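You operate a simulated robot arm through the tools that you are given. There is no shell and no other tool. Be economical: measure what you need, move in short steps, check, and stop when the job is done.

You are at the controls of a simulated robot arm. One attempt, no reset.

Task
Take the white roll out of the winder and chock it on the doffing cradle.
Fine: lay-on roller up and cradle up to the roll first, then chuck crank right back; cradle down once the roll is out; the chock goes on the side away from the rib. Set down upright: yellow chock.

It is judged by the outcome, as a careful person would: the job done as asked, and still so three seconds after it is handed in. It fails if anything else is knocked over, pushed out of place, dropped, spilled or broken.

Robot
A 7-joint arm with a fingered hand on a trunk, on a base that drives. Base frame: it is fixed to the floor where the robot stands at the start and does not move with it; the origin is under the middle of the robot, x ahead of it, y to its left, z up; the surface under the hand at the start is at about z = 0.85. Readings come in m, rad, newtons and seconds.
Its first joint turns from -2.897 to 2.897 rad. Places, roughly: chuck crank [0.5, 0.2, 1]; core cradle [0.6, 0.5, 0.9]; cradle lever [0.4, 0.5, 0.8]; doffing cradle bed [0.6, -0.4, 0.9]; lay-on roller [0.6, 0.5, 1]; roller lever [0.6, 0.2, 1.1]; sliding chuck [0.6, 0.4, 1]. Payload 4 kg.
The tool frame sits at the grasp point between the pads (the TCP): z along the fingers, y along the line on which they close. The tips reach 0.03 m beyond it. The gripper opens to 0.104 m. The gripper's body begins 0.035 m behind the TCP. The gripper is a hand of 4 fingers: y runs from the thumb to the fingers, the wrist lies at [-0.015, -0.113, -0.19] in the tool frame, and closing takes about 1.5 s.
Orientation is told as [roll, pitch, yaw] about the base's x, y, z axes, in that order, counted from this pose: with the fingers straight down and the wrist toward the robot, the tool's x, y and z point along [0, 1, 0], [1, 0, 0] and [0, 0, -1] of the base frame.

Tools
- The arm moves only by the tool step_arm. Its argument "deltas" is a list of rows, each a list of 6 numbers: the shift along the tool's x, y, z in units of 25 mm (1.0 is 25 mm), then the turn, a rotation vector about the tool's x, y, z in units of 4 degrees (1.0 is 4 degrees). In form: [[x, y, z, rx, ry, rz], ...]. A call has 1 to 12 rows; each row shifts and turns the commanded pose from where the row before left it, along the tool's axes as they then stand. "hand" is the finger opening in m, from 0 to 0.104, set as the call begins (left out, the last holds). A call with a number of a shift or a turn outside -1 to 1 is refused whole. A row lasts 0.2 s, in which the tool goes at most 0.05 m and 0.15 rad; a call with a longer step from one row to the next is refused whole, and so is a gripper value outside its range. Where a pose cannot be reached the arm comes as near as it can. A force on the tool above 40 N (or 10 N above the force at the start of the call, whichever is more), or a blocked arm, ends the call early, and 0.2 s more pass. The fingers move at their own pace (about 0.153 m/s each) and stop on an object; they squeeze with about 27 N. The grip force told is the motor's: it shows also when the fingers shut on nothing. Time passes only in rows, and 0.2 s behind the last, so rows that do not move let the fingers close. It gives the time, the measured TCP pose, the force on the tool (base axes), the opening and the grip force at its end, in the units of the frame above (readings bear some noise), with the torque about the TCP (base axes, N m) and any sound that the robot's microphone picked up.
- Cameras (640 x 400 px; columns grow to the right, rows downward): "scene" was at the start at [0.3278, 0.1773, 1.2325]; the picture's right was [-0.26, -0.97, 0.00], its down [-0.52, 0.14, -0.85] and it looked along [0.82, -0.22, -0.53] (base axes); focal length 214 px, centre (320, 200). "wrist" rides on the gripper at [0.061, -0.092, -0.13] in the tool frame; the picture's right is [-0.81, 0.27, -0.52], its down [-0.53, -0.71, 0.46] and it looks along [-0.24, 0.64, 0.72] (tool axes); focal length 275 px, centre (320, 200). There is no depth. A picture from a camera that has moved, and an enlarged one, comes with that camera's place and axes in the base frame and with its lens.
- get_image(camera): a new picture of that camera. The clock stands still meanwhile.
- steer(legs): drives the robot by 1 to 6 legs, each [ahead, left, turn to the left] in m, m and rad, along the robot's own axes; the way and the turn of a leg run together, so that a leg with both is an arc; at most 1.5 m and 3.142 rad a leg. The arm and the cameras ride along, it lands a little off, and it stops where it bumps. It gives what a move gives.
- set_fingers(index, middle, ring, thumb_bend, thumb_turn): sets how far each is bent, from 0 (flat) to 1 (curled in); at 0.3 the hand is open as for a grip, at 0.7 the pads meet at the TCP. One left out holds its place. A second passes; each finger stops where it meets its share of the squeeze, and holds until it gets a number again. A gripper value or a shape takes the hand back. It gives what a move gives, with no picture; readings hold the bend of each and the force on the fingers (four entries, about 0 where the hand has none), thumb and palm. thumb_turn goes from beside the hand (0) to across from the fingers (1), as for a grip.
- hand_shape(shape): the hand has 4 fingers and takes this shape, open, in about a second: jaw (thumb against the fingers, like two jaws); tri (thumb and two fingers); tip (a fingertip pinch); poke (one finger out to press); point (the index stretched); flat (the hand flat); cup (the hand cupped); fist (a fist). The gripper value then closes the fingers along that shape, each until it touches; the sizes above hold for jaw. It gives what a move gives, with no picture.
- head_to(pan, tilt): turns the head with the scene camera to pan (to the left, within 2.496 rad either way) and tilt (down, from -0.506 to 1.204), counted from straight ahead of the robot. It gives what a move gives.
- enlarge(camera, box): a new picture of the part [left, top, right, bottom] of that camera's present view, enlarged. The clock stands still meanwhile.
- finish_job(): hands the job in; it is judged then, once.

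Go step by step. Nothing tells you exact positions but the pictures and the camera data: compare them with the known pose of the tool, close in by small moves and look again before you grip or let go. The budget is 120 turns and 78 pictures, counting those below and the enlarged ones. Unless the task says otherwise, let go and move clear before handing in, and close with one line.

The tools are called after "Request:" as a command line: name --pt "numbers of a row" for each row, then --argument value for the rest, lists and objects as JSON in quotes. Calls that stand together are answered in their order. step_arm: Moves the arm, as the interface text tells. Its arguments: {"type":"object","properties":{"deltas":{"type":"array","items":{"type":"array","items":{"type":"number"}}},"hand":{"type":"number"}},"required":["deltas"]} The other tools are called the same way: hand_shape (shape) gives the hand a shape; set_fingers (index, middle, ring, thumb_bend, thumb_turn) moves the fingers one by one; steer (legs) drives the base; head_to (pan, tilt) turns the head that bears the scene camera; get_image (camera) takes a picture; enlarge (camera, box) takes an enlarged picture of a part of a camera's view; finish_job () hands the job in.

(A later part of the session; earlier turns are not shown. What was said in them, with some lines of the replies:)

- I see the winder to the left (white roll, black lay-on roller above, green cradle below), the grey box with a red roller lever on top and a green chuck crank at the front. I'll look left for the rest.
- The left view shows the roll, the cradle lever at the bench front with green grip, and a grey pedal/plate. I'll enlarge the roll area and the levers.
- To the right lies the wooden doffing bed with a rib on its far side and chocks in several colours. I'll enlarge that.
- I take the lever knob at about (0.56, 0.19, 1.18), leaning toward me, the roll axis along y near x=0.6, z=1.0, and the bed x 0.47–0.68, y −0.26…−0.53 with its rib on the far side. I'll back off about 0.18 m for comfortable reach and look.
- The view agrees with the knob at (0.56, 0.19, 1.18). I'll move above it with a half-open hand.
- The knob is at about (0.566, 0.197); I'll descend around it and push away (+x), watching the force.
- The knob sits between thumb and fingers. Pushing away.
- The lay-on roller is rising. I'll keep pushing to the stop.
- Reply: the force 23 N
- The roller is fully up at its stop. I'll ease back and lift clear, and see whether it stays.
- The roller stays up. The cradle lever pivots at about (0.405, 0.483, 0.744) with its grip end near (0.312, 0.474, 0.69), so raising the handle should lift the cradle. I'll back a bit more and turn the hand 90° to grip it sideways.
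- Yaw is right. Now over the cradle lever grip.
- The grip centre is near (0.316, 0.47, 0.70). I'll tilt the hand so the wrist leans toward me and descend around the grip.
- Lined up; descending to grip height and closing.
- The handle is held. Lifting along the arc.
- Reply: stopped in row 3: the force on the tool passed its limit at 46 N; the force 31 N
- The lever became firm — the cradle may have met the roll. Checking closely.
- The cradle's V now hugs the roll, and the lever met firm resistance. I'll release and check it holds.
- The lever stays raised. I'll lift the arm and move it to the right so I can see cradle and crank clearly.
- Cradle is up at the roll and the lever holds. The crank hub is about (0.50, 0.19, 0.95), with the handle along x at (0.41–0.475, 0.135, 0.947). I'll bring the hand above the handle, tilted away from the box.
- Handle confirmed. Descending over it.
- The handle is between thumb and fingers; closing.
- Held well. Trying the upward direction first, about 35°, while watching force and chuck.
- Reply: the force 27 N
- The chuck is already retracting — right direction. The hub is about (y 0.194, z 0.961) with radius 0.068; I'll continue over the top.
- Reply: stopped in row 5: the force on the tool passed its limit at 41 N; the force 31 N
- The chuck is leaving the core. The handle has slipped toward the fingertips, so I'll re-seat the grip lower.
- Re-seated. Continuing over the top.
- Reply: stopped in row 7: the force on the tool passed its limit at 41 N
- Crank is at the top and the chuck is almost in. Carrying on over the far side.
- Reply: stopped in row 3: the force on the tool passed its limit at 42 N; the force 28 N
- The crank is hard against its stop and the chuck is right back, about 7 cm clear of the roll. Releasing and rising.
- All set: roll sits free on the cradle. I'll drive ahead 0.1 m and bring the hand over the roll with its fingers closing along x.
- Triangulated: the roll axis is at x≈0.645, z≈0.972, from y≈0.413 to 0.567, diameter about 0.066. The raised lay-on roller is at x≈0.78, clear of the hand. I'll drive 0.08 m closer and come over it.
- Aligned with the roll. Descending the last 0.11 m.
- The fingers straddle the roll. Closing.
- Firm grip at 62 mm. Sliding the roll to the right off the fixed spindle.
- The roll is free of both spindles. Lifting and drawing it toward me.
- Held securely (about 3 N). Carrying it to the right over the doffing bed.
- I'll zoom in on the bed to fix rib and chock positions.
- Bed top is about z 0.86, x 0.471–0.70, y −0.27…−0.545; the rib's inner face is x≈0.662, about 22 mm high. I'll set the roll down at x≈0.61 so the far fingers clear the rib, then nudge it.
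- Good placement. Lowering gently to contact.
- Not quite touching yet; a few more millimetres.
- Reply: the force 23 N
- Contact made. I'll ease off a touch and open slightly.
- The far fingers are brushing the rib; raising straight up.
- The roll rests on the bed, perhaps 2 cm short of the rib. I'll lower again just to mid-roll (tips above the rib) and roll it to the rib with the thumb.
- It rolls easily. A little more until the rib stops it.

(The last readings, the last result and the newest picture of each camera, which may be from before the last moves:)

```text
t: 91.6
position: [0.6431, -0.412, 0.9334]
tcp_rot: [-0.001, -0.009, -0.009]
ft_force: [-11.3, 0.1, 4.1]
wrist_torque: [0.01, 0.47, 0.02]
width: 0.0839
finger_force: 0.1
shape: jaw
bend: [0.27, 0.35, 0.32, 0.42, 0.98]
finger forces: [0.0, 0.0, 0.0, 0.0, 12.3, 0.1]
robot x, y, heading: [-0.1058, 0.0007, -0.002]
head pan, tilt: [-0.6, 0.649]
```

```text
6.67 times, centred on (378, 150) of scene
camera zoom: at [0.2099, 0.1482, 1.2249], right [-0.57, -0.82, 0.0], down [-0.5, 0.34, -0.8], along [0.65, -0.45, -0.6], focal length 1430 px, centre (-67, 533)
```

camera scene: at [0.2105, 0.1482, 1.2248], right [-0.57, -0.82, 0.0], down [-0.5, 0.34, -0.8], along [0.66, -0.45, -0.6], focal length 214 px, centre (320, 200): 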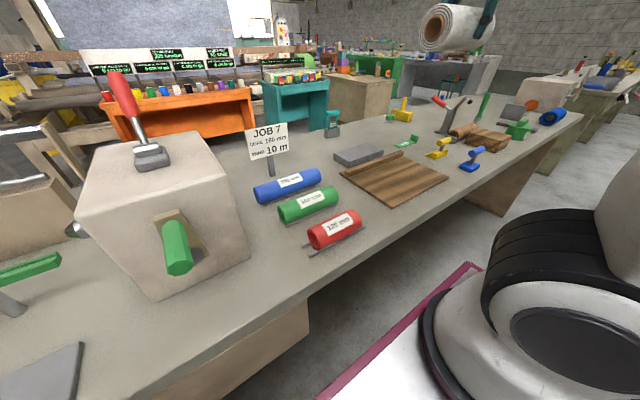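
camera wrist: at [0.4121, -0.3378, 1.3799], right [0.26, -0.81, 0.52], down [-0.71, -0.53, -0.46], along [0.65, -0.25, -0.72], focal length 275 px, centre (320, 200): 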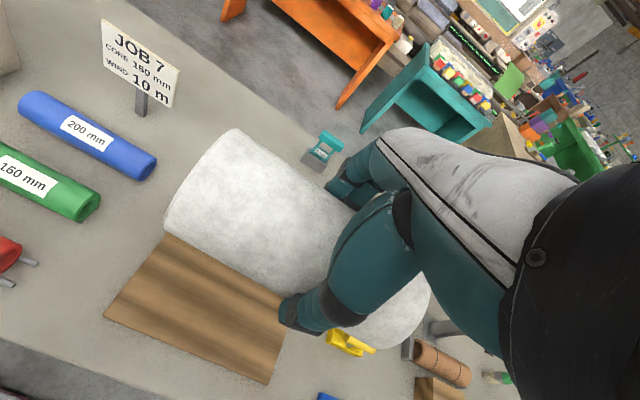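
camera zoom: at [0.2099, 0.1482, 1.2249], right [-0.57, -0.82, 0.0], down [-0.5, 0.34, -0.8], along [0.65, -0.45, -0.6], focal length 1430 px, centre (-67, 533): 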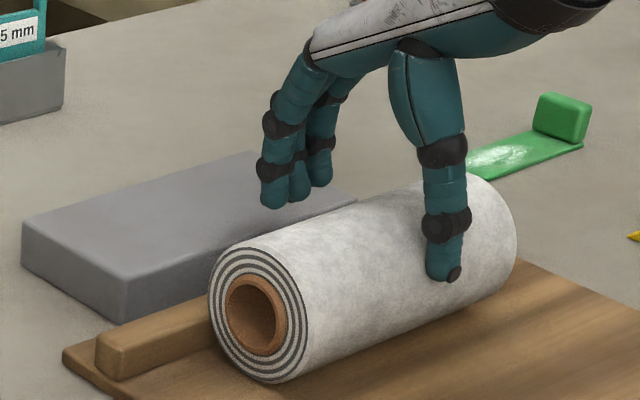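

The roll is snug against the rib. The yellow chock stands at about (0.60, −0.70), handle along y at z≈0.91 and thin edge already facing the rib direction, so it needs only a translation. Backing off, rising, and shifting the base right.

Request:
step_arm --pt "0 -0.35 0 0 0 0" --pt "0 0 -0.8 0 0 0" --pt "0 0 -1 0 0 0" --pt "0 0 -1 0 0 0" --pt "0 0 -1 0 0 0" --pt "0 0 -1 0 0 0" --pt "0 0 -1 0 0 0" --pt "0 0 -1 0 0 0" --pt "0 0 -1 0 0 0" --pt "0 0 -1 0 0 0"

Request:
steer --legs '[[0, -0.25, 0]]'

Request:
head_to --pan -0.5 --tilt 0.7

Request:
get_image --camera "scene"

```text
t: 93.8
position: [0.6327, -0.4096, 1.1529]
tcp_rot: [0.0, -0.01, -0.007]
ft_force: [-0.1, 0.2, 0.7]
wrist_torque: [-0.01, 0.02, 0.01]
width: 0.0799
finger_force: 0.2
shape: jaw
bend: [0.27, 0.35, 0.32, 0.52, 0.99]
finger forces: [0.0, 0.0, 0.0, 0.1, 0.0, 0.0]
robot x, y, heading: [-0.1044, -0.0017, -0.006]
head pan, tilt: [-0.6, 0.649]
```

```text
t: 95.6
position: [0.6318, -0.6593, 1.1523]
tcp_rot: [0.002, -0.009, -0.007]
ft_force: [-0.5, -0.7, 1.3]
wrist_torque: [0.02, 0.01, 0.03]
width: 0.0798
finger_force: 0.0
shape: jaw
bend: [0.27, 0.35, 0.32, 0.52, 0.99]
finger forces: [0.1, 0.0, 0.0, 0.1, 0.1, 0.0]
robot x, y, heading: [-0.1063, -0.2482, -0.009]
head pan, tilt: [-0.6, 0.649]
```

```text
t: 96.3
position: [0.6308, -0.6583, 1.1522]
tcp_rot: [-0.001, -0.009, -0.009]
ft_force: [-0.6, 0.1, 0.0]
wrist_torque: [0.02, -0.01, -0.02]
width: 0.0797
finger_force: 0.1
shape: jaw
bend: [0.27, 0.35, 0.32, 0.52, 0.99]
finger forces: [0.0, 0.0, 0.1, 0.0, 0.1, 0.0]
robot x, y, heading: [-0.1052, -0.2478, -0.003]
head pan, tilt: [-0.499, 0.7]
```

```text
17 pictures are left
camera scene: at [0.2121, -0.092, 1.2205], right [-0.48, -0.87, 0.0], down [-0.56, 0.31, -0.77], along [0.67, -0.37, -0.64], focal length 214 px, centre (320, 200)
```

scene: 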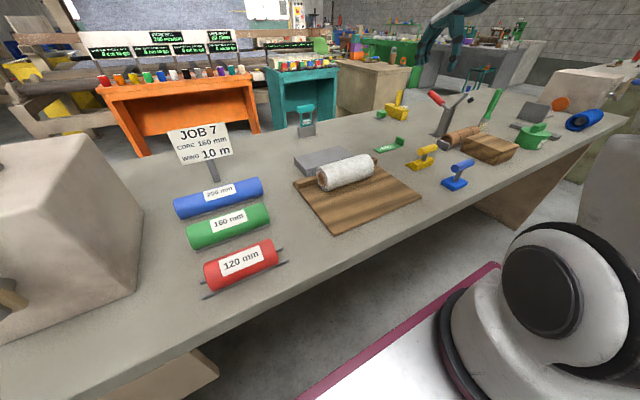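

Request:
enlarge --camera "scene" --box '[310, 135, 470, 235]'

Request:
get_image --camera "wrist"

```text
4.00 times, centred on (390, 185) of scene
camera zoom: at [0.2121, -0.092, 1.2205], right [-0.48, -0.87, 0.0], down [-0.56, 0.31, -0.77], along [0.67, -0.37, -0.64], focal length 858 px, centre (40, 260)
```

zoom: 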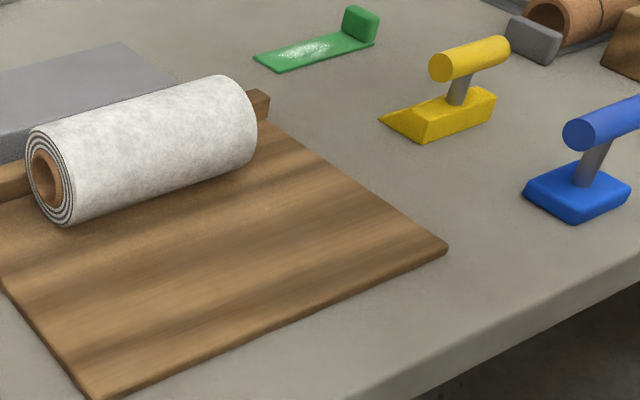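

```text
15 pictures are left
camera wrist: at [0.539, -0.596, 1.2799], right [0.26, -0.81, 0.52], down [-0.71, -0.53, -0.46], along [0.65, -0.25, -0.72], focal length 275 px, centre (320, 200)
```

wrist: 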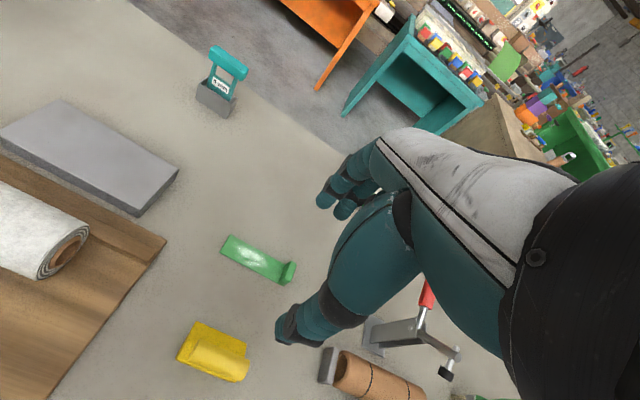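

Refined: the chock handle centre is at (0.583, −0.674, 0.917), along y. Moving over it and lowering.

Request:
step_arm --pt "-0.3 -0.96 0 0 0 0" --pt "-0.3 -0.96 0 0 0 0" --pt "0 0 1 0 0 0" --pt "0 0 1 0 0 0" --pt "0 0 1 0 0 0" --pt "0 0 1 0 0 0" --pt "0 0 1 0 0 0" --pt "0 0 1 0 0 0"

Request:
get_image --camera "wrist"

```text
t: 98.1
position: [0.5847, -0.6733, 1.0017]
tcp_rot: [-0.001, -0.01, -0.007]
ft_force: [-0.5, -0.1, 1.0]
wrist_torque: [-0.01, -0.01, -0.02]
width: 0.08
finger_force: 0.1
shape: jaw
bend: [0.27, 0.35, 0.32, 0.52, 0.99]
finger forces: [0.0, 0.0, 0.1, 0.1, 0.1, 0.1]
robot x, y, heading: [-0.1056, -0.2488, -0.005]
head pan, tilt: [-0.499, 0.7]
```

```text
14 pictures are left
camera wrist: at [0.4926, -0.6111, 1.1295], right [0.26, -0.81, 0.52], down [-0.71, -0.53, -0.46], along [0.65, -0.25, -0.72], focal length 275 px, centre (320, 200)
```

wrist: 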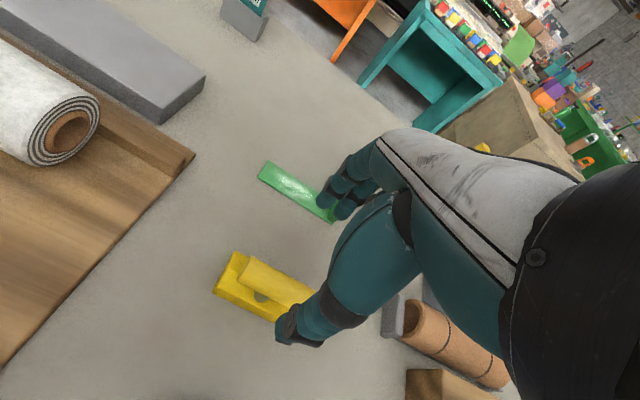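

The handle is right between thumb and fingers. Lowering and gripping.

Request:
step_arm --pt "0 0 1 0 0 0" --pt "0 0 1 0 0 0" --pt "0 0 0.85 0 0 0"

Request:
step_arm --pt "0 0 0 0 0 0" --pt "0 0 0 0 0 0" --pt "0 0 0 0 0 0" --pt "0 0 0 0 0 0" --pt "0 0 0 0 0 0" --pt "0 0 0 0 0 0" --hand 0.0

Request:
step_arm --pt "0 0 -0.4 0 0 0" --pt "0 0 -0.8 0 0 0" --pt "0 0 -0.8 0 0 0"

Request:
enlarge --camera "scene" --box '[310, 105, 486, 215]'

```text
t: 98.9
position: [0.5852, -0.6734, 0.9321]
tcp_rot: [0.001, -0.009, -0.007]
ft_force: [-0.2, 0.1, 0.5]
wrist_torque: [0.0, -0.01, -0.01]
width: 0.08
finger_force: 0.0
shape: jaw
bend: [0.27, 0.35, 0.32, 0.52, 0.99]
finger forces: [0.1, 0.1, 0.1, 0.1, 0.0, 0.0]
robot x, y, heading: [-0.1035, -0.2511, -0.013]
head pan, tilt: [-0.499, 0.7]
```

```text
t: 100.3
position: [0.5846, -0.6736, 0.9316]
tcp_rot: [-0.001, -0.01, -0.01]
ft_force: [-0.2, -0.2, 0.5]
wrist_torque: [0.01, -0.03, 0.0]
width: 0.0168
finger_force: 27.5
shape: jaw
bend: [0.72, 0.64, 0.65, 0.75, 1.0]
finger forces: [15.0, 6.5, 3.0, 0.0, 24.4, 0.0]
robot x, y, heading: [-0.1035, -0.2527, -0.005]
head pan, tilt: [-0.499, 0.7]
```

```text
t: 101.1
position: [0.5856, -0.6732, 0.982]
tcp_rot: [-0.001, -0.009, -0.009]
ft_force: [-0.5, 0.5, 0.0]
wrist_torque: [-0.01, -0.02, 0.0]
width: 0.017
finger_force: 27.1
shape: jaw
bend: [0.72, 0.64, 0.65, 0.75, 1.0]
finger forces: [15.0, 6.4, 3.0, 0.0, 24.3, 0.0]
robot x, y, heading: [-0.1049, -0.2501, -0.01]
head pan, tilt: [-0.499, 0.7]
```

```text
3.64 times, centred on (398, 160) of scene
camera zoom: at [0.2123, -0.0921, 1.2204], right [-0.48, -0.87, 0.0], down [-0.56, 0.31, -0.76], along [0.67, -0.37, -0.64], focal length 780 px, centre (36, 346)
```

zoom: 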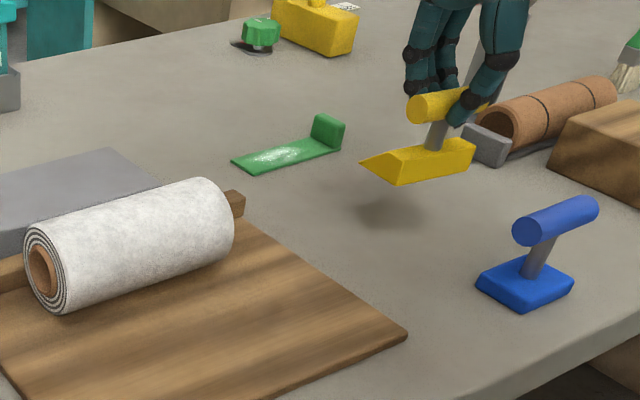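

The chock hangs upright. Carrying it left in front of the roll, keeping it on the near side.

Request:
step_arm --pt "0 -0.8 -0.4 0 0 0" --pt "0.4 -0.8 -0.4 0 0 0" --pt "1 0 0 0 0 0" --pt "1 0 0 0 0 0" --pt "1 0 0 0 0 0" --pt "1 0 0 0 0 0" --pt "1 0 0 0 0 0" --pt "1 0 0 0 0 0" --pt "1 0 0 0 0 0" --pt "1 0 0 0 0 0" --pt "1 0 0 0 0 0" --pt "1 0 0 0 0 0"

Request:
step_arm --pt "0.7 0 0 0 0 0" --pt "0 0 0.5 0 0 0" --pt "0 0 0.5 0 0 0" --pt "0 0 0.5 0 0 0"

Request:
enlarge --camera "scene" --box '[270, 105, 446, 235]'

```text
t: 103.7
position: [0.5468, -0.4129, 0.9995]
tcp_rot: [0.0, -0.01, -0.008]
ft_force: [-0.6, 0.4, -1.7]
wrist_torque: [0.01, 0.02, 0.02]
width: 0.0166
finger_force: 26.8
shape: jaw
bend: [0.72, 0.64, 0.65, 0.75, 1.0]
finger forces: [15.0, 6.3, 2.8, 0.0, 24.3, 0.0]
robot x, y, heading: [-0.1089, -0.2472, -0.012]
head pan, tilt: [-0.499, 0.7]
```

```text
t: 104.7
position: [0.5578, -0.3973, 0.9695]
tcp_rot: [0.0, -0.005, -0.008]
ft_force: [-3.2, 0.0, -0.8]
wrist_torque: [0.07, 0.3, 0.12]
width: 0.0169
finger_force: 27.2
shape: jaw
bend: [0.72, 0.64, 0.64, 0.75, 1.0]
finger forces: [14.4, 7.5, 5.1, 0.0, 26.2, 0.0]
out of reach, approached as far as the arm can: row 2, 3, 4
robot x, y, heading: [-0.1066, -0.2505, -0.005]
head pan, tilt: [-0.499, 0.7]
```

```text
3.08 times, centred on (358, 170) of scene
camera zoom: at [0.2119, -0.0919, 1.2205], right [-0.48, -0.87, 0.0], down [-0.56, 0.31, -0.77], along [0.67, -0.37, -0.64], focal length 660 px, centre (203, 292)
```

zoom: 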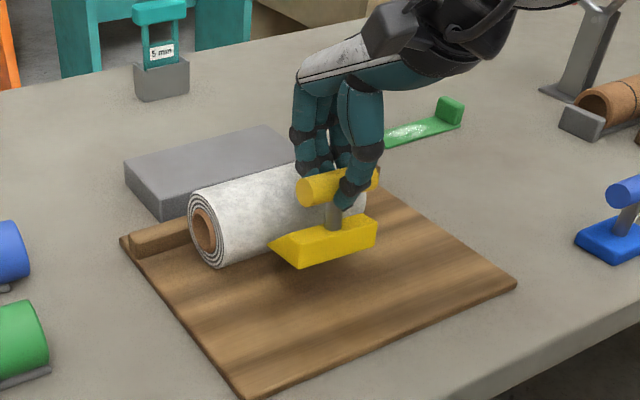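

Too close in for the arm; I'll back the base 0.12 m (which draws the chock away from the roll) and come forward again with the arm.

Request:
steer --legs '[[-0.12, 0, 0]]'

Request:
step_arm --pt "0 0.9 0 0 0 0" --pt "0 0.9 0 0 0 0" --pt "0 0.9 0 0 0 0"

```text
t: 106.0
position: [0.4355, -0.3961, 0.9708]
tcp_rot: [-0.001, -0.005, -0.007]
ft_force: [-1.0, 0.1, -1.4]
wrist_torque: [0.0, 0.0, -0.04]
width: 0.0169
finger_force: 27.5
shape: jaw
bend: [0.72, 0.64, 0.65, 0.75, 1.0]
finger forces: [15.9, 6.0, 3.1, 0.0, 24.8, 0.0]
robot x, y, heading: [-0.2269, -0.2504, -0.005]
head pan, tilt: [-0.499, 0.7]
```

```text
t: 106.8
position: [0.5012, -0.3991, 0.9706]
tcp_rot: [0.0, -0.005, -0.01]
ft_force: [-0.4, 0.2, -0.1]
wrist_torque: [0.0, -0.02, 0.02]
width: 0.0172
finger_force: 27.0
shape: jaw
bend: [0.72, 0.64, 0.66, 0.75, 1.0]
finger forces: [15.9, 6.0, 3.2, 0.0, 24.7, 0.1]
robot x, y, heading: [-0.2319, -0.2485, -0.011]
head pan, tilt: [-0.499, 0.7]
```

Request:
step_arm --pt "0 0.7 0 0 0 0" --pt "0 0.6 0 0 0 0" --pt "0 0 0.5 0 0 0" --pt "0 0 0.4 0 0 0"

Request:
enlarge --camera "scene" --box '[320, 90, 496, 200]'

```text
t: 107.8
position: [0.5338, -0.3972, 0.9485]
tcp_rot: [0.0, -0.004, -0.006]
ft_force: [0.4, -0.3, -0.7]
wrist_torque: [0.03, 0.03, -0.05]
width: 0.0173
finger_force: 27.6
shape: jaw
bend: [0.72, 0.64, 0.66, 0.75, 1.0]
finger forces: [15.8, 5.9, 3.0, 0.0, 24.8, 0.1]
robot x, y, heading: [-0.2286, -0.2511, -0.005]
head pan, tilt: [-0.499, 0.7]
```

```text
3.64 times, centred on (408, 145) of scene
camera zoom: at [0.0889, -0.0912, 1.2205], right [-0.48, -0.87, 0.0], down [-0.56, 0.31, -0.76], along [0.67, -0.37, -0.64], focal length 780 px, centre (0, 400)
```

zoom: 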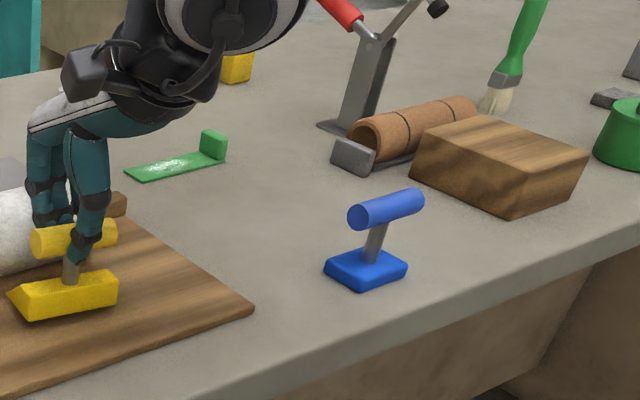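

Nearly on the bed. Lowering gently to contact.

Request:
step_arm --pt "0 0 0.12 0 0 0" --pt "0 0 0.1 0 0 0" --pt "0 0 0.08 0 0 0"

```text
t: 108.6
position: [0.5357, -0.3987, 0.9416]
tcp_rot: [-0.002, -0.006, -0.006]
ft_force: [-0.6, 1.2, 2.8]
wrist_torque: [0.04, 0.0, 0.02]
width: 0.0171
finger_force: 26.8
shape: jaw
bend: [0.72, 0.64, 0.66, 0.75, 1.0]
finger forces: [14.7, 5.8, 3.1, 0.0, 25.1, 0.0]
robot x, y, heading: [-0.2271, -0.2464, -0.008]
head pan, tilt: [-0.499, 0.7]
```

It touches the bed. Sliding it forward under the roll until it meets.

Request:
step_arm --pt "0 0.3 0 0 0 0" --pt "0 0.3 0 0 0 0" --pt "0 0.3 0 0 0 0" --pt "0 0.3 0 0 0 0" --pt "0 0.2 0 0 0 0"

Request:
head_to --pan -0.35 --tilt 0.7

Request:
enlarge --camera "scene" --box '[300, 90, 428, 170]'

```text
t: 109.8
position: [0.5691, -0.3976, 0.9409]
tcp_rot: [0.001, -0.004, -0.009]
ft_force: [-9.5, 0.1, 6.0]
wrist_torque: [-0.04, 0.24, 0.0]
width: 0.0171
finger_force: 27.0
shape: jaw
bend: [0.72, 0.72, 0.71, 0.75, 1.0]
finger forces: [13.5, 12.7, 2.6, 0.0, 27.2, 0.1]
robot x, y, heading: [-0.2255, -0.2488, -0.003]
head pan, tilt: [-0.499, 0.7]
```

```text
t: 110.5
position: [0.57, -0.3978, 0.9413]
tcp_rot: [0.001, -0.005, -0.009]
ft_force: [-10.1, 0.9, 5.5]
wrist_torque: [-0.02, 0.29, 0.03]
width: 0.017
finger_force: 26.8
shape: jaw
bend: [0.72, 0.72, 0.71, 0.75, 1.0]
finger forces: [13.4, 14.1, 2.6, 0.0, 27.5, 0.0]
robot x, y, heading: [-0.229, -0.2474, -0.006]
head pan, tilt: [-0.351, 0.7]
```

```text
5.00 times, centred on (364, 130) of scene
camera zoom: at [0.0936, -0.0797, 1.2206], right [-0.35, -0.94, 0.0], down [-0.6, 0.23, -0.77], along [0.72, -0.27, -0.64], focal length 1072 px, centre (100, 550)
```

zoom: 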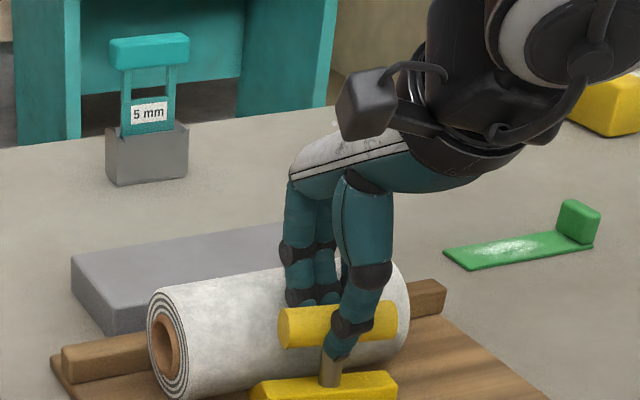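

The far fingers probably meet the roll before the chock does. I'll back off a few millimetres, open only the thumb, and then look before pushing the chock home with a closed hand.

Request:
step_arm --pt "0 -0.3 0 0 0 0" --pt "0 0 0 0 0 0"

Request:
set_fingers --thumb_bend 0.35

Request:
step_arm --pt "0 0.15 -0.2 0 0 0" --pt "0 0 -0.5 0 0 0" --pt "0 0 -0.6 0 0 0" --pt "0 0 -1 0 0 0" --pt "0 0 -1 0 0 0" --pt "0 0 -1 0 0 0"

Request:
enlarge --camera "scene" --box '[300, 90, 428, 190]'

```text
t: 111.1
position: [0.5631, -0.3986, 0.9399]
tcp_rot: [0.0, -0.005, -0.007]
ft_force: [0.3, 0.5, -1.5]
wrist_torque: [-0.03, -0.03, 0.01]
width: 0.017
finger_force: 26.9
shape: jaw
bend: [0.72, 0.65, 0.69, 0.75, 1.0]
finger forces: [15.4, 6.2, 3.2, 0.0, 25.0, 0.1]
robot x, y, heading: [-0.229, -0.2511, -0.004]
head pan, tilt: [-0.351, 0.7]
```

```text
t: 112.1
position: [0.5631, -0.3986, 0.9405]
tcp_rot: [0.0, -0.004, -0.006]
ft_force: [-0.1, 0.2, 0.1]
wrist_torque: [0.0, 0.01, 0.0]
width: 0.0308
finger_force: 0.5
shape: fingers
bend: [0.74, 0.73, 0.71, 0.35, 1.0]
finger forces: [0.2, 0.0, 0.0, 0.0, 0.1, 0.1]
robot x, y, heading: [-0.2298, -0.2438, -0.008]
head pan, tilt: [-0.351, 0.7]
```

```text
t: 113.5
position: [0.5646, -0.3985, 1.0477]
tcp_rot: [0.0, -0.005, -0.007]
ft_force: [0.1, -0.5, 0.2]
wrist_torque: [0.0, 0.02, -0.02]
width: 0.0305
finger_force: 0.1
shape: fingers
bend: [0.74, 0.73, 0.71, 0.35, 1.0]
finger forces: [0.1, 0.0, 0.0, 0.0, 0.0, 0.0]
robot x, y, heading: [-0.2296, -0.2498, -0.015]
head pan, tilt: [-0.351, 0.7]
```

```text
4.00 times, centred on (364, 140) of scene
camera zoom: at [0.0944, -0.0797, 1.2204], right [-0.35, -0.94, 0.0], down [-0.6, 0.23, -0.76], along [0.72, -0.27, -0.64], focal length 858 px, centre (144, 440)
```

zoom: 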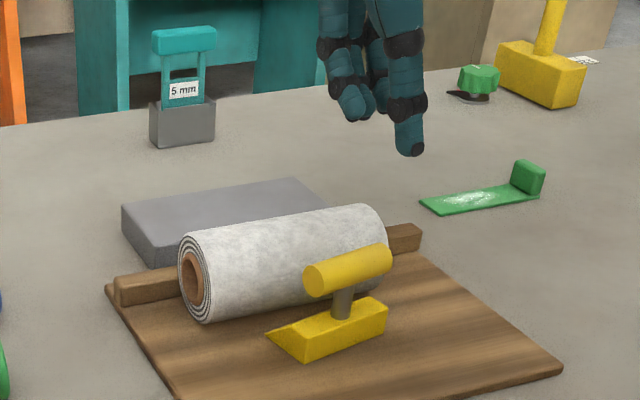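

The chock stands upright just short of the roll. I'll move the base back a little, make a flat hand, and come down on the near side to push the chock's back low down.

Request:
steer --legs '[[-0.12, 0, 0]]'

Request:
hand_shape --shape "flat"

Request:
get_image --camera "scene"

```text
t: 114.7
position: [0.4457, -0.3984, 1.0481]
tcp_rot: [0.0, -0.006, -0.009]
ft_force: [0.2, 0.3, -0.1]
wrist_torque: [-0.01, -0.01, -0.01]
width: 0.0306
finger_force: 0.0
shape: fingers
bend: [0.74, 0.73, 0.71, 0.35, 1.0]
finger forces: [0.0, 0.0, 0.0, 0.0, 0.1, 0.0]
robot x, y, heading: [-0.3469, -0.2464, -0.003]
head pan, tilt: [-0.351, 0.7]
```

```text
t: 115.6
position: [0.4454, -0.3972, 1.0488]
tcp_rot: [-0.002, -0.004, -0.009]
ft_force: [-1.1, 0.4, 0.1]
wrist_torque: [0.01, 0.02, 0.02]
width: 0.0961
finger_force: 0.1
shape: flat
bend: [0.0, 0.0, 0.0, 0.39, 0.0]
finger forces: [0.0, 0.1, 0.1, 0.0, 0.1, 0.0]
robot x, y, heading: [-0.3454, -0.2482, -0.008]
head pan, tilt: [-0.351, 0.7]
```

```text
8 pictures are left
camera scene: at [-0.0255, -0.0791, 1.2204], right [-0.35, -0.94, 0.0], down [-0.6, 0.23, -0.76], along [0.72, -0.27, -0.64], focal length 214 px, centre (320, 200)
```

scene: 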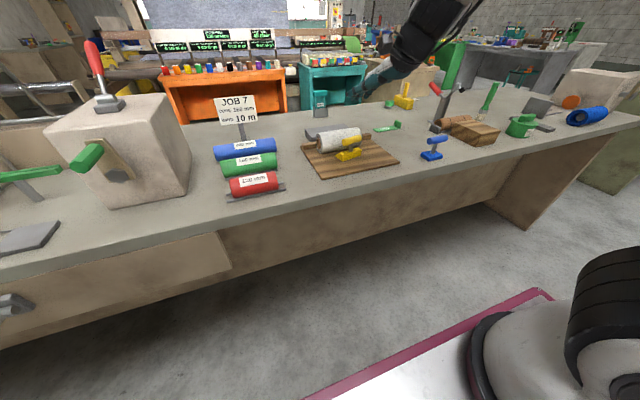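

Request:
enlarge --camera "scene" --box '[290, 60, 450, 180]'

```text
3.33 times, centred on (370, 120) of scene
camera zoom: at [-0.0255, -0.0791, 1.2204], right [-0.35, -0.94, 0.0], down [-0.6, 0.23, -0.76], along [0.72, -0.27, -0.64], focal length 715 px, centre (153, 467)
```

zoom: 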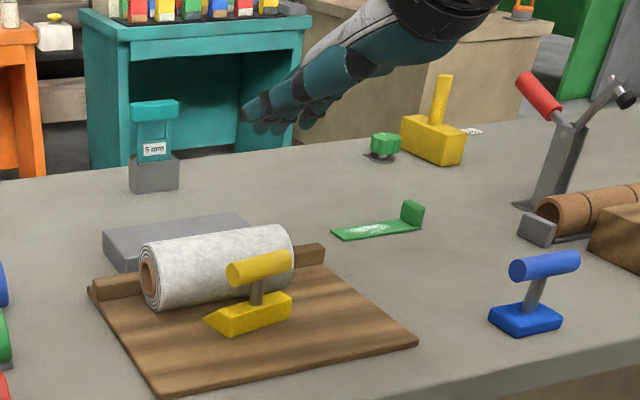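

Flat fingers reach about 0.115 m forward. A slightly bent setting will point them down-forward so the tips lead; I'll set that and descend behind the chock.

Request:
set_fingers --index 0.12 --middle 0.12 --ring 0.12 --thumb_bend 0.1 --thumb_turn 1.0

Request:
step_arm --pt "0 -1 0 0 0 0" --pt "0 -0.2 1 0 0 0" --pt "0 0 1 0 0 0" --pt "0 0 1 0 0 0" --pt "0 0 1 0 0 0" --pt "0 0 1 0 0 0"

Request:
enlarge --camera "scene" --box '[290, 80, 450, 200]'

```text
t: 116.6
position: [0.4448, -0.3975, 1.0492]
tcp_rot: [-0.001, -0.005, -0.009]
ft_force: [-0.2, 0.2, 0.3]
wrist_torque: [0.0, 0.03, 0.04]
width: 0.1436
finger_force: 0.1
shape: fingers
bend: [0.12, 0.12, 0.12, 0.1, 0.96]
finger forces: [0.0, 0.0, 0.1, 0.0, 0.0, 0.0]
robot x, y, heading: [-0.3483, -0.2477, -0.005]
head pan, tilt: [-0.351, 0.7]
```

```text
t: 118.0
position: [0.4156, -0.3984, 0.9291]
tcp_rot: [-0.002, -0.006, -0.009]
ft_force: [-0.3, -0.8, 0.0]
wrist_torque: [-0.02, -0.02, -0.03]
width: 0.1438
finger_force: 0.0
shape: fingers
bend: [0.12, 0.12, 0.12, 0.1, 0.96]
finger forces: [0.0, 0.0, 0.1, 0.0, 0.0, 0.0]
out of reach, approached as far as the arm can: row 4
robot x, y, heading: [-0.3452, -0.2502, -0.004]
head pan, tilt: [-0.351, 0.7]
```

```text
3.33 times, centred on (370, 140) of scene
camera zoom: at [-0.0256, -0.0794, 1.2205], right [-0.35, -0.94, 0.0], down [-0.6, 0.23, -0.76], along [0.72, -0.27, -0.64], focal length 715 px, centre (153, 400)
```

zoom: 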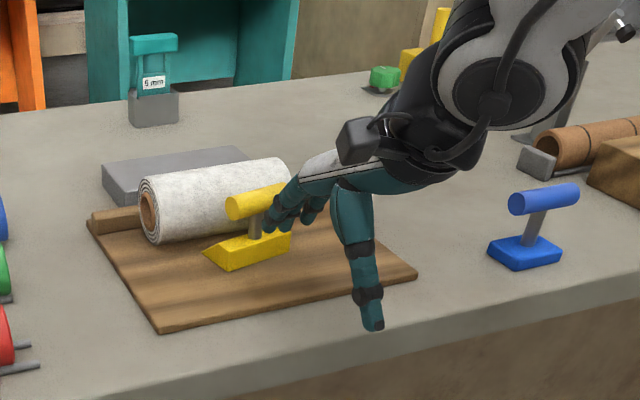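

Fingertips are behind the chock. I'll bend them a bit more downward, lower to just above the bed, and advance.

Request:
set_fingers --index 0.2 --middle 0.2 --ring 0.2

Request:
step_arm --pt "0 0 0.7 0 0 0" --pt "0 0 0.7 0 0 0" --pt "0 0.6 0 0 0 0" --pt "0 0.6 0 0 0 0" --pt "0 0.6 0 0 0 0"

Request:
enlarge --camera "scene" --box '[300, 90, 428, 190]'

```text
t: 119.0
position: [0.4157, -0.3968, 0.9304]
tcp_rot: [0.0, -0.004, -0.008]
ft_force: [0.1, 0.2, 0.7]
wrist_torque: [-0.01, 0.01, 0.0]
width: 0.133
finger_force: 0.1
shape: fingers
bend: [0.2, 0.2, 0.2, 0.1, 0.96]
finger forces: [0.1, 0.1, 0.0, 0.1, 0.1, 0.1]
robot x, y, heading: [-0.3472, -0.2477, -0.007]
head pan, tilt: [-0.351, 0.7]
```

```text
t: 120.2
position: [0.462, -0.3982, 0.8949]
tcp_rot: [0.0, -0.005, -0.009]
ft_force: [-0.9, -0.3, 0.0]
wrist_torque: [-0.01, 0.03, -0.02]
width: 0.1325
finger_force: 0.7
shape: fingers
bend: [0.2, 0.2, 0.2, 0.1, 0.96]
finger forces: [0.5, 0.5, 0.0, 0.0, 0.0, 0.1]
robot x, y, heading: [-0.3472, -0.2478, -0.008]
head pan, tilt: [-0.351, 0.7]
```

```text
4.00 times, centred on (364, 140) of scene
camera zoom: at [-0.0255, -0.0791, 1.2205], right [-0.35, -0.94, 0.0], down [-0.6, 0.23, -0.76], along [0.72, -0.27, -0.64], focal length 858 px, centre (144, 440)
```

zoom: 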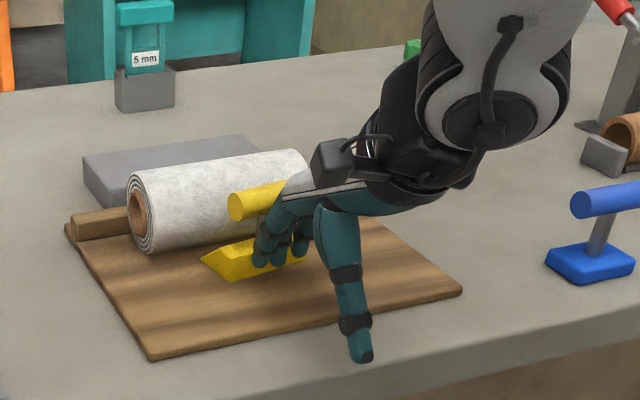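

Fingertips touch the chock's back low down. Pushing in small steps until the force shows it is against the roll.

Request:
step_arm --pt "0 0.2 0 0 0 0" --pt "0 0.2 0 0 0 0"

Request:
step_arm --pt "0 0.15 0 0 0 0" --pt "0 0.1 0 0 0 0"

```text
t: 120.8
position: [0.4722, -0.3997, 0.8937]
tcp_rot: [0.001, -0.006, -0.01]
ft_force: [-2.3, 0.1, -0.4]
wrist_torque: [-0.02, 0.05, 0.03]
width: 0.132
finger_force: 0.5
shape: fingers
bend: [0.2, 0.21, 0.2, 0.1, 0.96]
finger forces: [0.6, 1.2, 0.1, 0.0, 0.0, 0.0]
robot x, y, heading: [-0.3443, -0.2488, -0.007]
head pan, tilt: [-0.351, 0.7]
```

```text
t: 121.4
position: [0.4779, -0.3982, 0.894]
tcp_rot: [0.0, -0.006, -0.009]
ft_force: [-4.7, 0.7, 2.1]
wrist_torque: [0.01, -0.12, 0.06]
width: 0.1323
finger_force: 1.6
shape: fingers
bend: [0.2, 0.22, 0.2, 0.1, 0.96]
finger forces: [0.6, 3.7, 0.1, 0.1, 0.0, 0.0]
robot x, y, heading: [-0.3464, -0.2454, -0.009]
head pan, tilt: [-0.351, 0.7]
```

Request:
enlarge --camera "scene" --box '[310, 105, 390, 165]'

```text
6.67 times, centred on (350, 135) of scene
camera zoom: at [-0.0257, -0.0791, 1.2205], right [-0.35, -0.94, 0.0], down [-0.6, 0.23, -0.76], along [0.72, -0.27, -0.64], focal length 1430 px, centre (120, 633)
```

zoom: 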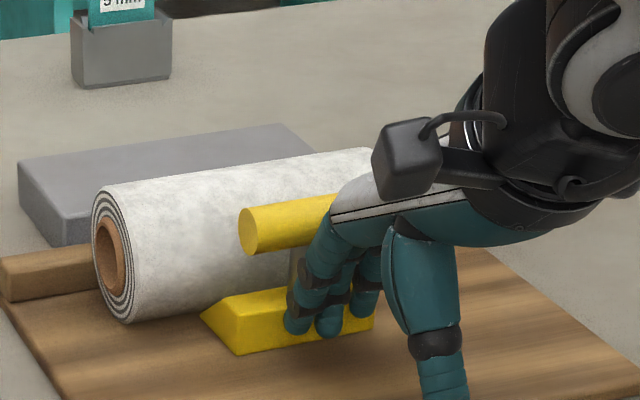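

Nearly there, perhaps 5 mm left. Two more small pushes.

Request:
step_arm --pt "0 0.12 0 0 0 0" --pt "0 0.1 0 0 0 0"

Request:
step_arm --pt "0 0.1 0 0 0 0" --pt "0 0.1 0 0 0 0"

```text
t: 122.0
position: [0.4825, -0.3986, 0.895]
tcp_rot: [0.0, -0.006, -0.01]
ft_force: [-12.8, -0.3, 5.6]
wrist_torque: [-0.01, -0.28, -0.13]
width: 0.1304
finger_force: 6.3
shape: fingers
bend: [0.21, 0.22, 0.22, 0.1, 0.96]
finger forces: [2.9, 7.5, 2.6, 0.0, 0.0, 0.0]
robot x, y, heading: [-0.3481, -0.2487, -0.005]
head pan, tilt: [-0.351, 0.7]
```

```text
t: 122.6
position: [0.4869, -0.3976, 0.8937]
tcp_rot: [0.0, -0.007, -0.009]
ft_force: [-14.6, -1.1, 6.3]
wrist_torque: [-0.05, -0.32, -0.19]
width: 0.1289
finger_force: 7.9
shape: fingers
bend: [0.22, 0.22, 0.22, 0.1, 0.96]
finger forces: [4.6, 8.2, 3.5, 0.1, 0.0, 0.0]
robot x, y, heading: [-0.3492, -0.248, -0.008]
head pan, tilt: [-0.351, 0.7]
```

The chock is firmly home (14 N). Retreating straight back, then up, and moving the base over to the cradle lever.

Request:
step_arm --pt "0 -0.4 0 0 0 0" --pt "0 -0.8 0 0 0 0" --pt "0 -0.8 0 0 0 0" --pt "0 -0.8 -0.6 0 0 0" --pt "0 0 -1 0 0 0" --pt "0 0 -1 0 0 0" --pt "0 0 -1 0 0 0" --pt "0 0 -1 0 0 0" --pt "0 0 -1 0 0 0" --pt "0 0 -1 0 0 0"

Request:
enlarge --camera "scene" --box '[290, 90, 418, 170]'

```text
t: 124.8
position: [0.4164, -0.3952, 1.0602]
tcp_rot: [-0.001, -0.005, -0.007]
ft_force: [0.6, -0.7, -0.1]
wrist_torque: [-0.03, -0.01, 0.02]
width: 0.1329
finger_force: 0.0
shape: fingers
bend: [0.2, 0.2, 0.2, 0.1, 0.96]
finger forces: [0.1, 0.0, 0.1, 0.0, 0.0, 0.0]
robot x, y, heading: [-0.3507, -0.2459, -0.002]
head pan, tilt: [-0.351, 0.7]
```

```text
5.00 times, centred on (354, 130) of scene
camera zoom: at [-0.0254, -0.079, 1.2204], right [-0.35, -0.94, 0.0], down [-0.6, 0.23, -0.76], along [0.72, -0.27, -0.64], focal length 1072 px, centre (150, 550)
```

zoom: 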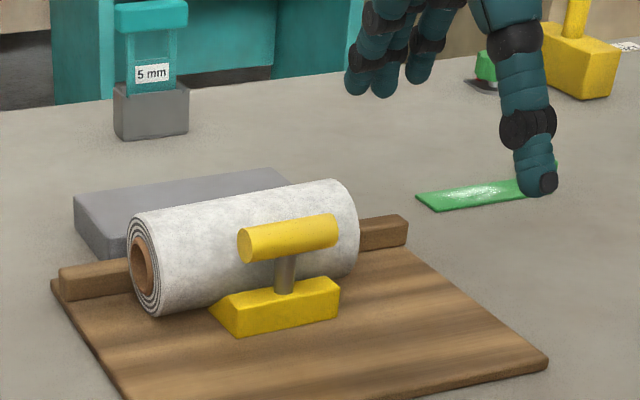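

Roll between rib and chock, upright and snug. Now to lower the cradle: driving back-left and closing the hand to press the lever down.

Request:
steer --legs '[[-0.1, 0, 0], [0, 0.3, 0]]'

Request:
hand_shape --shape "jaw"

Request:
step_arm --pt "0 0 -1 0 0 0" --pt "0 0 -1 0 0 0" --pt "1 0 0 0 0 0" --pt "1 0 0 0 0 0" --pt "1 0 0 0 0 0" --pt "1 0 0 0 0 0" --pt "1 0 0 0 0 0" --pt "1 0 0 0 0 0" --pt "1 0 0 0 0 0" --pt "1 0 0 0 0 0" --pt "1 0 0 0 0 0" --pt "1 0 0 0 0 0" --hand 0.0

```text
t: 127.6
position: [0.3197, -0.0982, 1.0589]
tcp_rot: [0.001, -0.006, -0.011]
ft_force: [-0.5, -0.1, -0.4]
wrist_torque: [-0.01, 0.02, 0.0]
width: 0.1329
finger_force: 0.0
shape: fingers
bend: [0.2, 0.2, 0.2, 0.1, 0.96]
finger forces: [0.0, 0.1, 0.1, 0.0, 0.1, 0.1]
robot x, y, heading: [-0.4473, 0.0548, -0.008]
head pan, tilt: [-0.351, 0.7]
```

```text
t: 128.5
position: [0.3191, -0.0978, 1.0613]
tcp_rot: [0.0, -0.005, -0.01]
ft_force: [-0.2, 0.0, 0.4]
wrist_torque: [0.0, -0.02, 0.06]
width: 0.1041
finger_force: 0.1
shape: jaw
bend: [0.3, 0.3, 0.3, 0.3, 0.97]
finger forces: [0.0, 0.0, 0.0, 0.0, 0.0, 0.0]
robot x, y, heading: [-0.444, 0.0495, -0.007]
head pan, tilt: [-0.351, 0.7]
```

```text
t: 131.1
position: [0.3234, 0.1527, 1.1097]
tcp_rot: [0.001, -0.005, -0.011]
ft_force: [-0.8, 0.2, 0.0]
wrist_torque: [0.0, 0.0, 0.01]
width: 0.0
finger_force: 26.7
shape: jaw
bend: [0.7, 0.7, 0.7, 0.46, 1.0]
finger forces: [0.0, 0.0, 0.0, 0.1, 0.1, 0.1]
robot x, y, heading: [-0.4445, 0.0518, -0.005]
head pan, tilt: [-0.351, 0.7]
```

Request:
step_arm --pt "1 -0.3 0 0 0 0" --pt "1 -0.3 0 0 0 0" --pt "1 0 0 0 0 0" --pt "1 0 0 0 0 0" --pt "1 0 0 0 0 0" --pt "1 0 0 0 0 0" --pt "1 0 0 0 0 0" --pt "1 0 0 0 0 0" --pt "1 0 0 0 0 0" --pt "1 0 0 0 0 0" --pt "1 0 0 0 0 0" --pt "1 0 0 0 0 0"

Request:
step_arm --pt "0.8 0 1 0 0 0" --pt "0 0 1 0 0 0" --pt "0 0 1 0 0 0" --pt "0 0 1 0 0 0" --pt "0 0 1 0 0 0" --pt "0 0 1 0 0 0" --pt "0 0 1 0 0 0" --pt "0 0 1 0 0 0" --pt "0 0 1 0 0 0" --pt "0 0 1 0 0 0"

Request:
head_to --pan 0.6 --tilt 0.65

Request:
get_image --camera "scene"

```text
t: 133.7
position: [0.3091, 0.4517, 1.1116]
tcp_rot: [-0.002, -0.007, -0.01]
ft_force: [0.1, 0.3, 0.0]
wrist_torque: [0.01, -0.02, 0.01]
width: 0.0
finger_force: 27.2
shape: jaw
bend: [0.7, 0.7, 0.7, 0.46, 1.0]
finger forces: [0.1, 0.1, 0.0, 0.1, 0.0, 0.1]
robot x, y, heading: [-0.4444, 0.0491, -0.011]
head pan, tilt: [-0.351, 0.7]
```

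```text
t: 135.9
position: [0.3113, 0.4717, 0.8611]
tcp_rot: [0.002, -0.008, -0.01]
ft_force: [0.0, -0.3, 1.1]
wrist_torque: [0.0, -0.04, -0.04]
width: 0.0
finger_force: 27.7
shape: jaw
bend: [0.7, 0.7, 0.7, 0.46, 1.0]
finger forces: [0.1, 0.0, 0.0, 0.0, 0.1, 0.0]
robot x, y, heading: [-0.4489, 0.051, -0.007]
head pan, tilt: [-0.351, 0.7]
```

```text
t: 137.1
position: [0.313, 0.4698, 0.8605]
tcp_rot: [0.0, -0.006, -0.013]
ft_force: [-0.4, 0.4, 0.2]
wrist_torque: [-0.02, -0.04, -0.02]
width: 0.0
finger_force: 27.1
shape: jaw
bend: [0.7, 0.7, 0.7, 0.46, 1.0]
finger forces: [0.0, 0.0, 0.0, 0.0, 0.0, 0.0]
robot x, y, heading: [-0.4449, 0.0541, -0.01]
head pan, tilt: [0.6, 0.649]
```

```text
2 pictures are left
camera scene: at [-0.1159, 0.2414, 1.2235], right [-0.1, -0.99, 0.0], down [-0.61, 0.06, -0.79], along [0.78, -0.08, -0.62], focal length 214 px, centre (320, 200)
```

scene: 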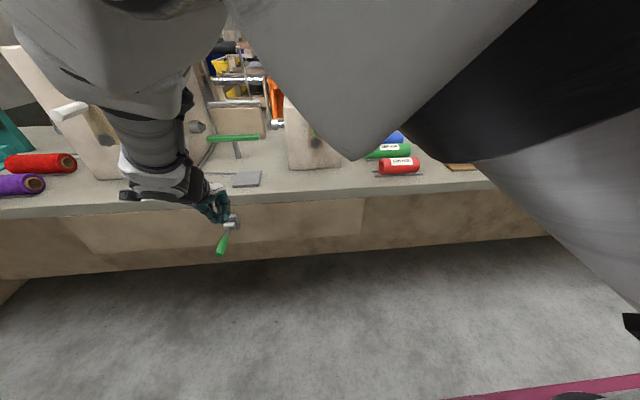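

The lever is still raised below my fist. Pressing it down.

Request:
step_arm --pt "0 0 0.8 0 0 0" --pt "0 0 0.8 0 0 0" --pt "0 0 0.6 0 0 0" --pt "0 0 0.5 0 0 0" --pt "0 0 0.5 0 0 0"

Request:
step_arm --pt "0 0 0.4 0 0 0" --pt "0 0 0.4 0 0 0" --pt "0 0 0.4 0 0 0"

```text
t: 138.3
position: [0.3116, 0.4717, 0.7801]
tcp_rot: [0.0, -0.005, -0.012]
ft_force: [0.6, -0.3, 0.1]
wrist_torque: [-0.02, 0.01, 0.04]
width: 0.0002
finger_force: 26.7
shape: jaw
bend: [0.7, 0.7, 0.7, 0.46, 1.0]
finger forces: [0.0, 0.0, 0.0, 0.0, 0.1, 0.1]
robot x, y, heading: [-0.4469, 0.0501, -0.007]
head pan, tilt: [0.6, 0.649]
```

```text
t: 139.1
position: [0.3103, 0.4744, 0.75]
tcp_rot: [0.0, -0.007, -0.01]
ft_force: [0.4, 0.1, 0.2]
wrist_torque: [-0.01, -0.02, 0.01]
width: 0.0
finger_force: 26.7
shape: jaw
bend: [0.7, 0.7, 0.7, 0.47, 1.0]
finger forces: [0.1, 0.1, 0.1, 0.0, 0.1, 0.0]
robot x, y, heading: [-0.4452, 0.0536, -0.012]
head pan, tilt: [0.6, 0.649]
```

Request:
step_arm --pt "0 0 0.4 0 0 0" --pt "0 0 0.4 0 0 0"

Request:
step_arm --pt "0 0 0.3 0 0 0" --pt "0 0 0.3 0 0 0"

```text
t: 139.7
position: [0.3104, 0.4773, 0.738]
tcp_rot: [0.007, -0.012, -0.008]
ft_force: [-11.9, -6.7, 23.6]
wrist_torque: [-0.26, 0.1, -0.16]
width: 0.0
finger_force: 27.0
shape: jaw
bend: [0.7, 0.7, 0.7, 0.46, 1.0]
finger forces: [0.1, 12.0, 0.0, 0.1, 0.2, 0.0]
robot x, y, heading: [-0.4417, 0.0554, -0.005]
head pan, tilt: [0.6, 0.649]
stopped in row 2: the force on the tool passed its limit at 46 N (the readings are from after the stop); the commanded pose is now the measured one
```

```text
t: 140.1
position: [0.3112, 0.4785, 0.7387]
tcp_rot: [0.011, -0.013, -0.007]
ft_force: [-17.7, -10.7, 24.7]
wrist_torque: [-0.44, 0.29, -0.21]
width: 0.0
finger_force: 27.3
shape: jaw
bend: [0.7, 0.7, 0.7, 0.46, 1.0]
finger forces: [0.0, 50.0, 0.0, 0.1, 0.0, 0.1]
robot x, y, heading: [-0.4436, 0.0509, -0.011]
head pan, tilt: [0.6, 0.649]
stopped in row 1: the force on the tool passed its limit at 45 N (the readings are from after the stop); the commanded pose is now the measured one
```

Firm resistance now, with a slope like the lowered lever's. Checking with a picture.

Request:
enlarge --camera "scene" --box '[160, 90, 320, 270]'

```text
2.22 times, centred on (240, 180) of scene
camera zoom: at [-0.1314, 0.2976, 1.2252], right [0.56, -0.83, 0.0], down [-0.5, -0.34, -0.8], along [0.66, 0.44, -0.6], focal length 477 px, centre (498, 244)
```

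zoom: 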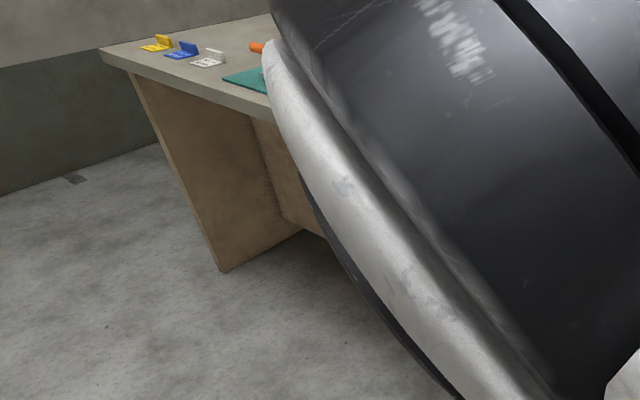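

That view was of the arm while the head was still turning. The touch height (tips ≈0.71) and tilted reaction match the lever at its lower stop; I'll lift away, swing right, and use the last picture to verify.

Request:
step_arm --pt "0 0 -0.4 0 0 0" --pt "0 0 -1 0 0 0" --pt "0 0 -1 0 0 0" --pt "0 0 -1 0 0 0" --pt "0 0 -1 0 0 0" --pt "0 0 -1 0 0 0" --pt "0 0 -1 0 0 0" --pt "0 0 -1 0 0 0" --pt "0 0 -1 0 0 0" --pt "0 0 -1 0 0 0" --pt "0 0 -1 0 0 0" --pt "0 0 -1 0 0 0"

Request:
step_arm --pt "0 0 -1 0 0 0" --pt "0 0 -1 0 0 0" --pt "0 0 -1 0 0 0" --pt "0 0 -1 0 0 0" --pt "-1 0 -1 0 0 0" --pt "-1 0 -1 0 0 0" --pt "-1 0 0 0 0 0" --pt "-1 0 0 0 0 0" --pt "-1 0 0 0 0 0" --pt "-1 0 0 0 0 0" --pt "-1 0 0 0 0 0" --pt "-1 0 0 0 0 0"

Request:
step_arm --pt "-1 0 0 0 0 0" --pt "-1 0 0 0 0 0" --pt "-1 0 0 0 0 0" --pt "-1 0 0 0 0 0" --pt "-1 0 0 0 0 0" --pt "-1 0 0 0 0 0" --pt "-1 0 0 0 0 0" --pt "-1 0 0 0 0 0" --pt "-1 0 0 0 0 0" --pt "-1 0 0 0 0 0" --pt "-1 0 0 0 0 0" --pt "-1 0 0 0 0 0"

Request:
head_to --pan 0.35 --tilt 0.5

Request:
step_arm --pt "0 0 0 0 0 0" --pt "0 0 0 0 0 0" --pt "0 0 0 0 0 0" --pt "0 0 0 0 0 0" --pt "0 0 0 0 0 0" --pt "0 0 0 0 0 0" --pt "0 0 0 0 0 0" --pt "0 0 0 0 0 0"

```text
t: 142.9
position: [0.3307, 0.453, 1.0139]
tcp_rot: [-0.005, -0.012, -0.053]
ft_force: [-0.2, 0.6, -0.4]
wrist_torque: [0.0, -0.04, -0.02]
width: 0.0001
finger_force: 26.7
shape: jaw
bend: [0.7, 0.7, 0.7, 0.47, 1.0]
finger forces: [0.0, 0.0, 0.1, 0.0, 0.1, 0.0]
robot x, y, heading: [-0.4447, 0.0569, -0.012]
head pan, tilt: [0.6, 0.649]
stopped in row 12: the arm was blocked; the commanded pose is now the measured one
```

```text
t: 145.5
position: [0.3143, 0.2596, 1.1674]
tcp_rot: [0.001, -0.011, -0.041]
ft_force: [0.3, 0.4, -0.4]
wrist_torque: [-0.05, 0.04, -0.02]
width: 0.0
finger_force: 27.3
shape: jaw
bend: [0.7, 0.7, 0.7, 0.47, 1.0]
finger forces: [0.0, 0.0, 0.1, 0.1, 0.0, 0.1]
robot x, y, heading: [-0.4437, 0.0533, -0.01]
head pan, tilt: [0.6, 0.649]
```

```text
t: 148.1
position: [0.3016, -0.0413, 1.1697]
tcp_rot: [0.003, -0.013, -0.042]
ft_force: [0.7, 0.8, 0.5]
wrist_torque: [-0.01, 0.01, 0.04]
width: 0.0
finger_force: 26.8
shape: jaw
bend: [0.7, 0.7, 0.7, 0.47, 1.0]
finger forces: [0.1, 0.1, 0.0, 0.0, 0.0, 0.1]
robot x, y, heading: [-0.4462, 0.0534, -0.01]
head pan, tilt: [0.6, 0.649]
```

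```text
t: 148.8
position: [0.3018, -0.0406, 1.1695]
tcp_rot: [0.0, -0.011, -0.041]
ft_force: [0.0, 0.0, -0.4]
wrist_torque: [0.01, -0.03, -0.01]
width: 0.0001
finger_force: 26.6
shape: jaw
bend: [0.7, 0.7, 0.7, 0.47, 1.0]
finger forces: [0.1, 0.0, 0.0, 0.0, 0.0, 0.1]
robot x, y, heading: [-0.4457, 0.0492, -0.011]
head pan, tilt: [0.351, 0.499]
```

```text
t: 150.6
position: [0.3015, -0.0418, 1.1672]
tcp_rot: [-0.001, -0.012, -0.042]
ft_force: [-0.7, -0.5, 0.0]
wrist_torque: [0.0, -0.03, 0.05]
width: 0.0
finger_force: 26.9
shape: jaw
bend: [0.7, 0.7, 0.7, 0.47, 1.0]
finger forces: [0.0, 0.0, 0.1, 0.0, 0.0, 0.0]
robot x, y, heading: [-0.4493, 0.0548, -0.007]
head pan, tilt: [0.351, 0.499]
```

Request:
enlarge --camera "scene" --box '[240, 140, 440, 300]'

```text
2.50 times, centred on (340, 220) of scene
camera zoom: at [-0.1164, 0.2805, 1.2382], right [0.34, -0.94, 0.0], down [-0.45, -0.16, -0.88], along [0.83, 0.29, -0.48], focal length 536 px, centre (270, 150)
```

zoom: 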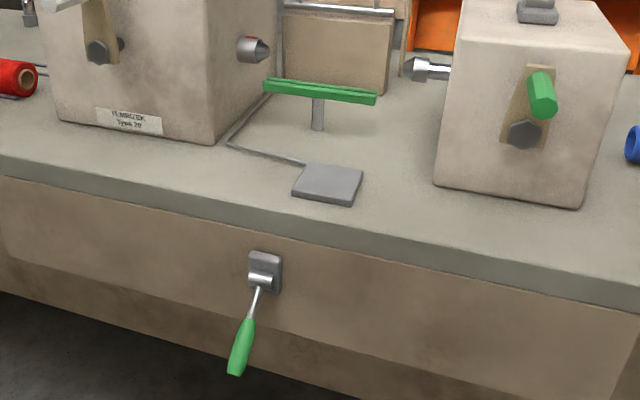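

The last picture shows the cradle lever back at its lower position and the cradle bar about 2 cm below where the roll was. The lay-on roller was up and the chuck is back. The roll sits on the bed against the rib, with the yellow chock upright on the other side, and the hand is clear.

Request:
finish_job

```text
The job is handed in.
```

The white roll is out of the winder and on the doffing cradle, held between the rib and the upright yellow chock. The winder's cradle is down, and I handed the job in.
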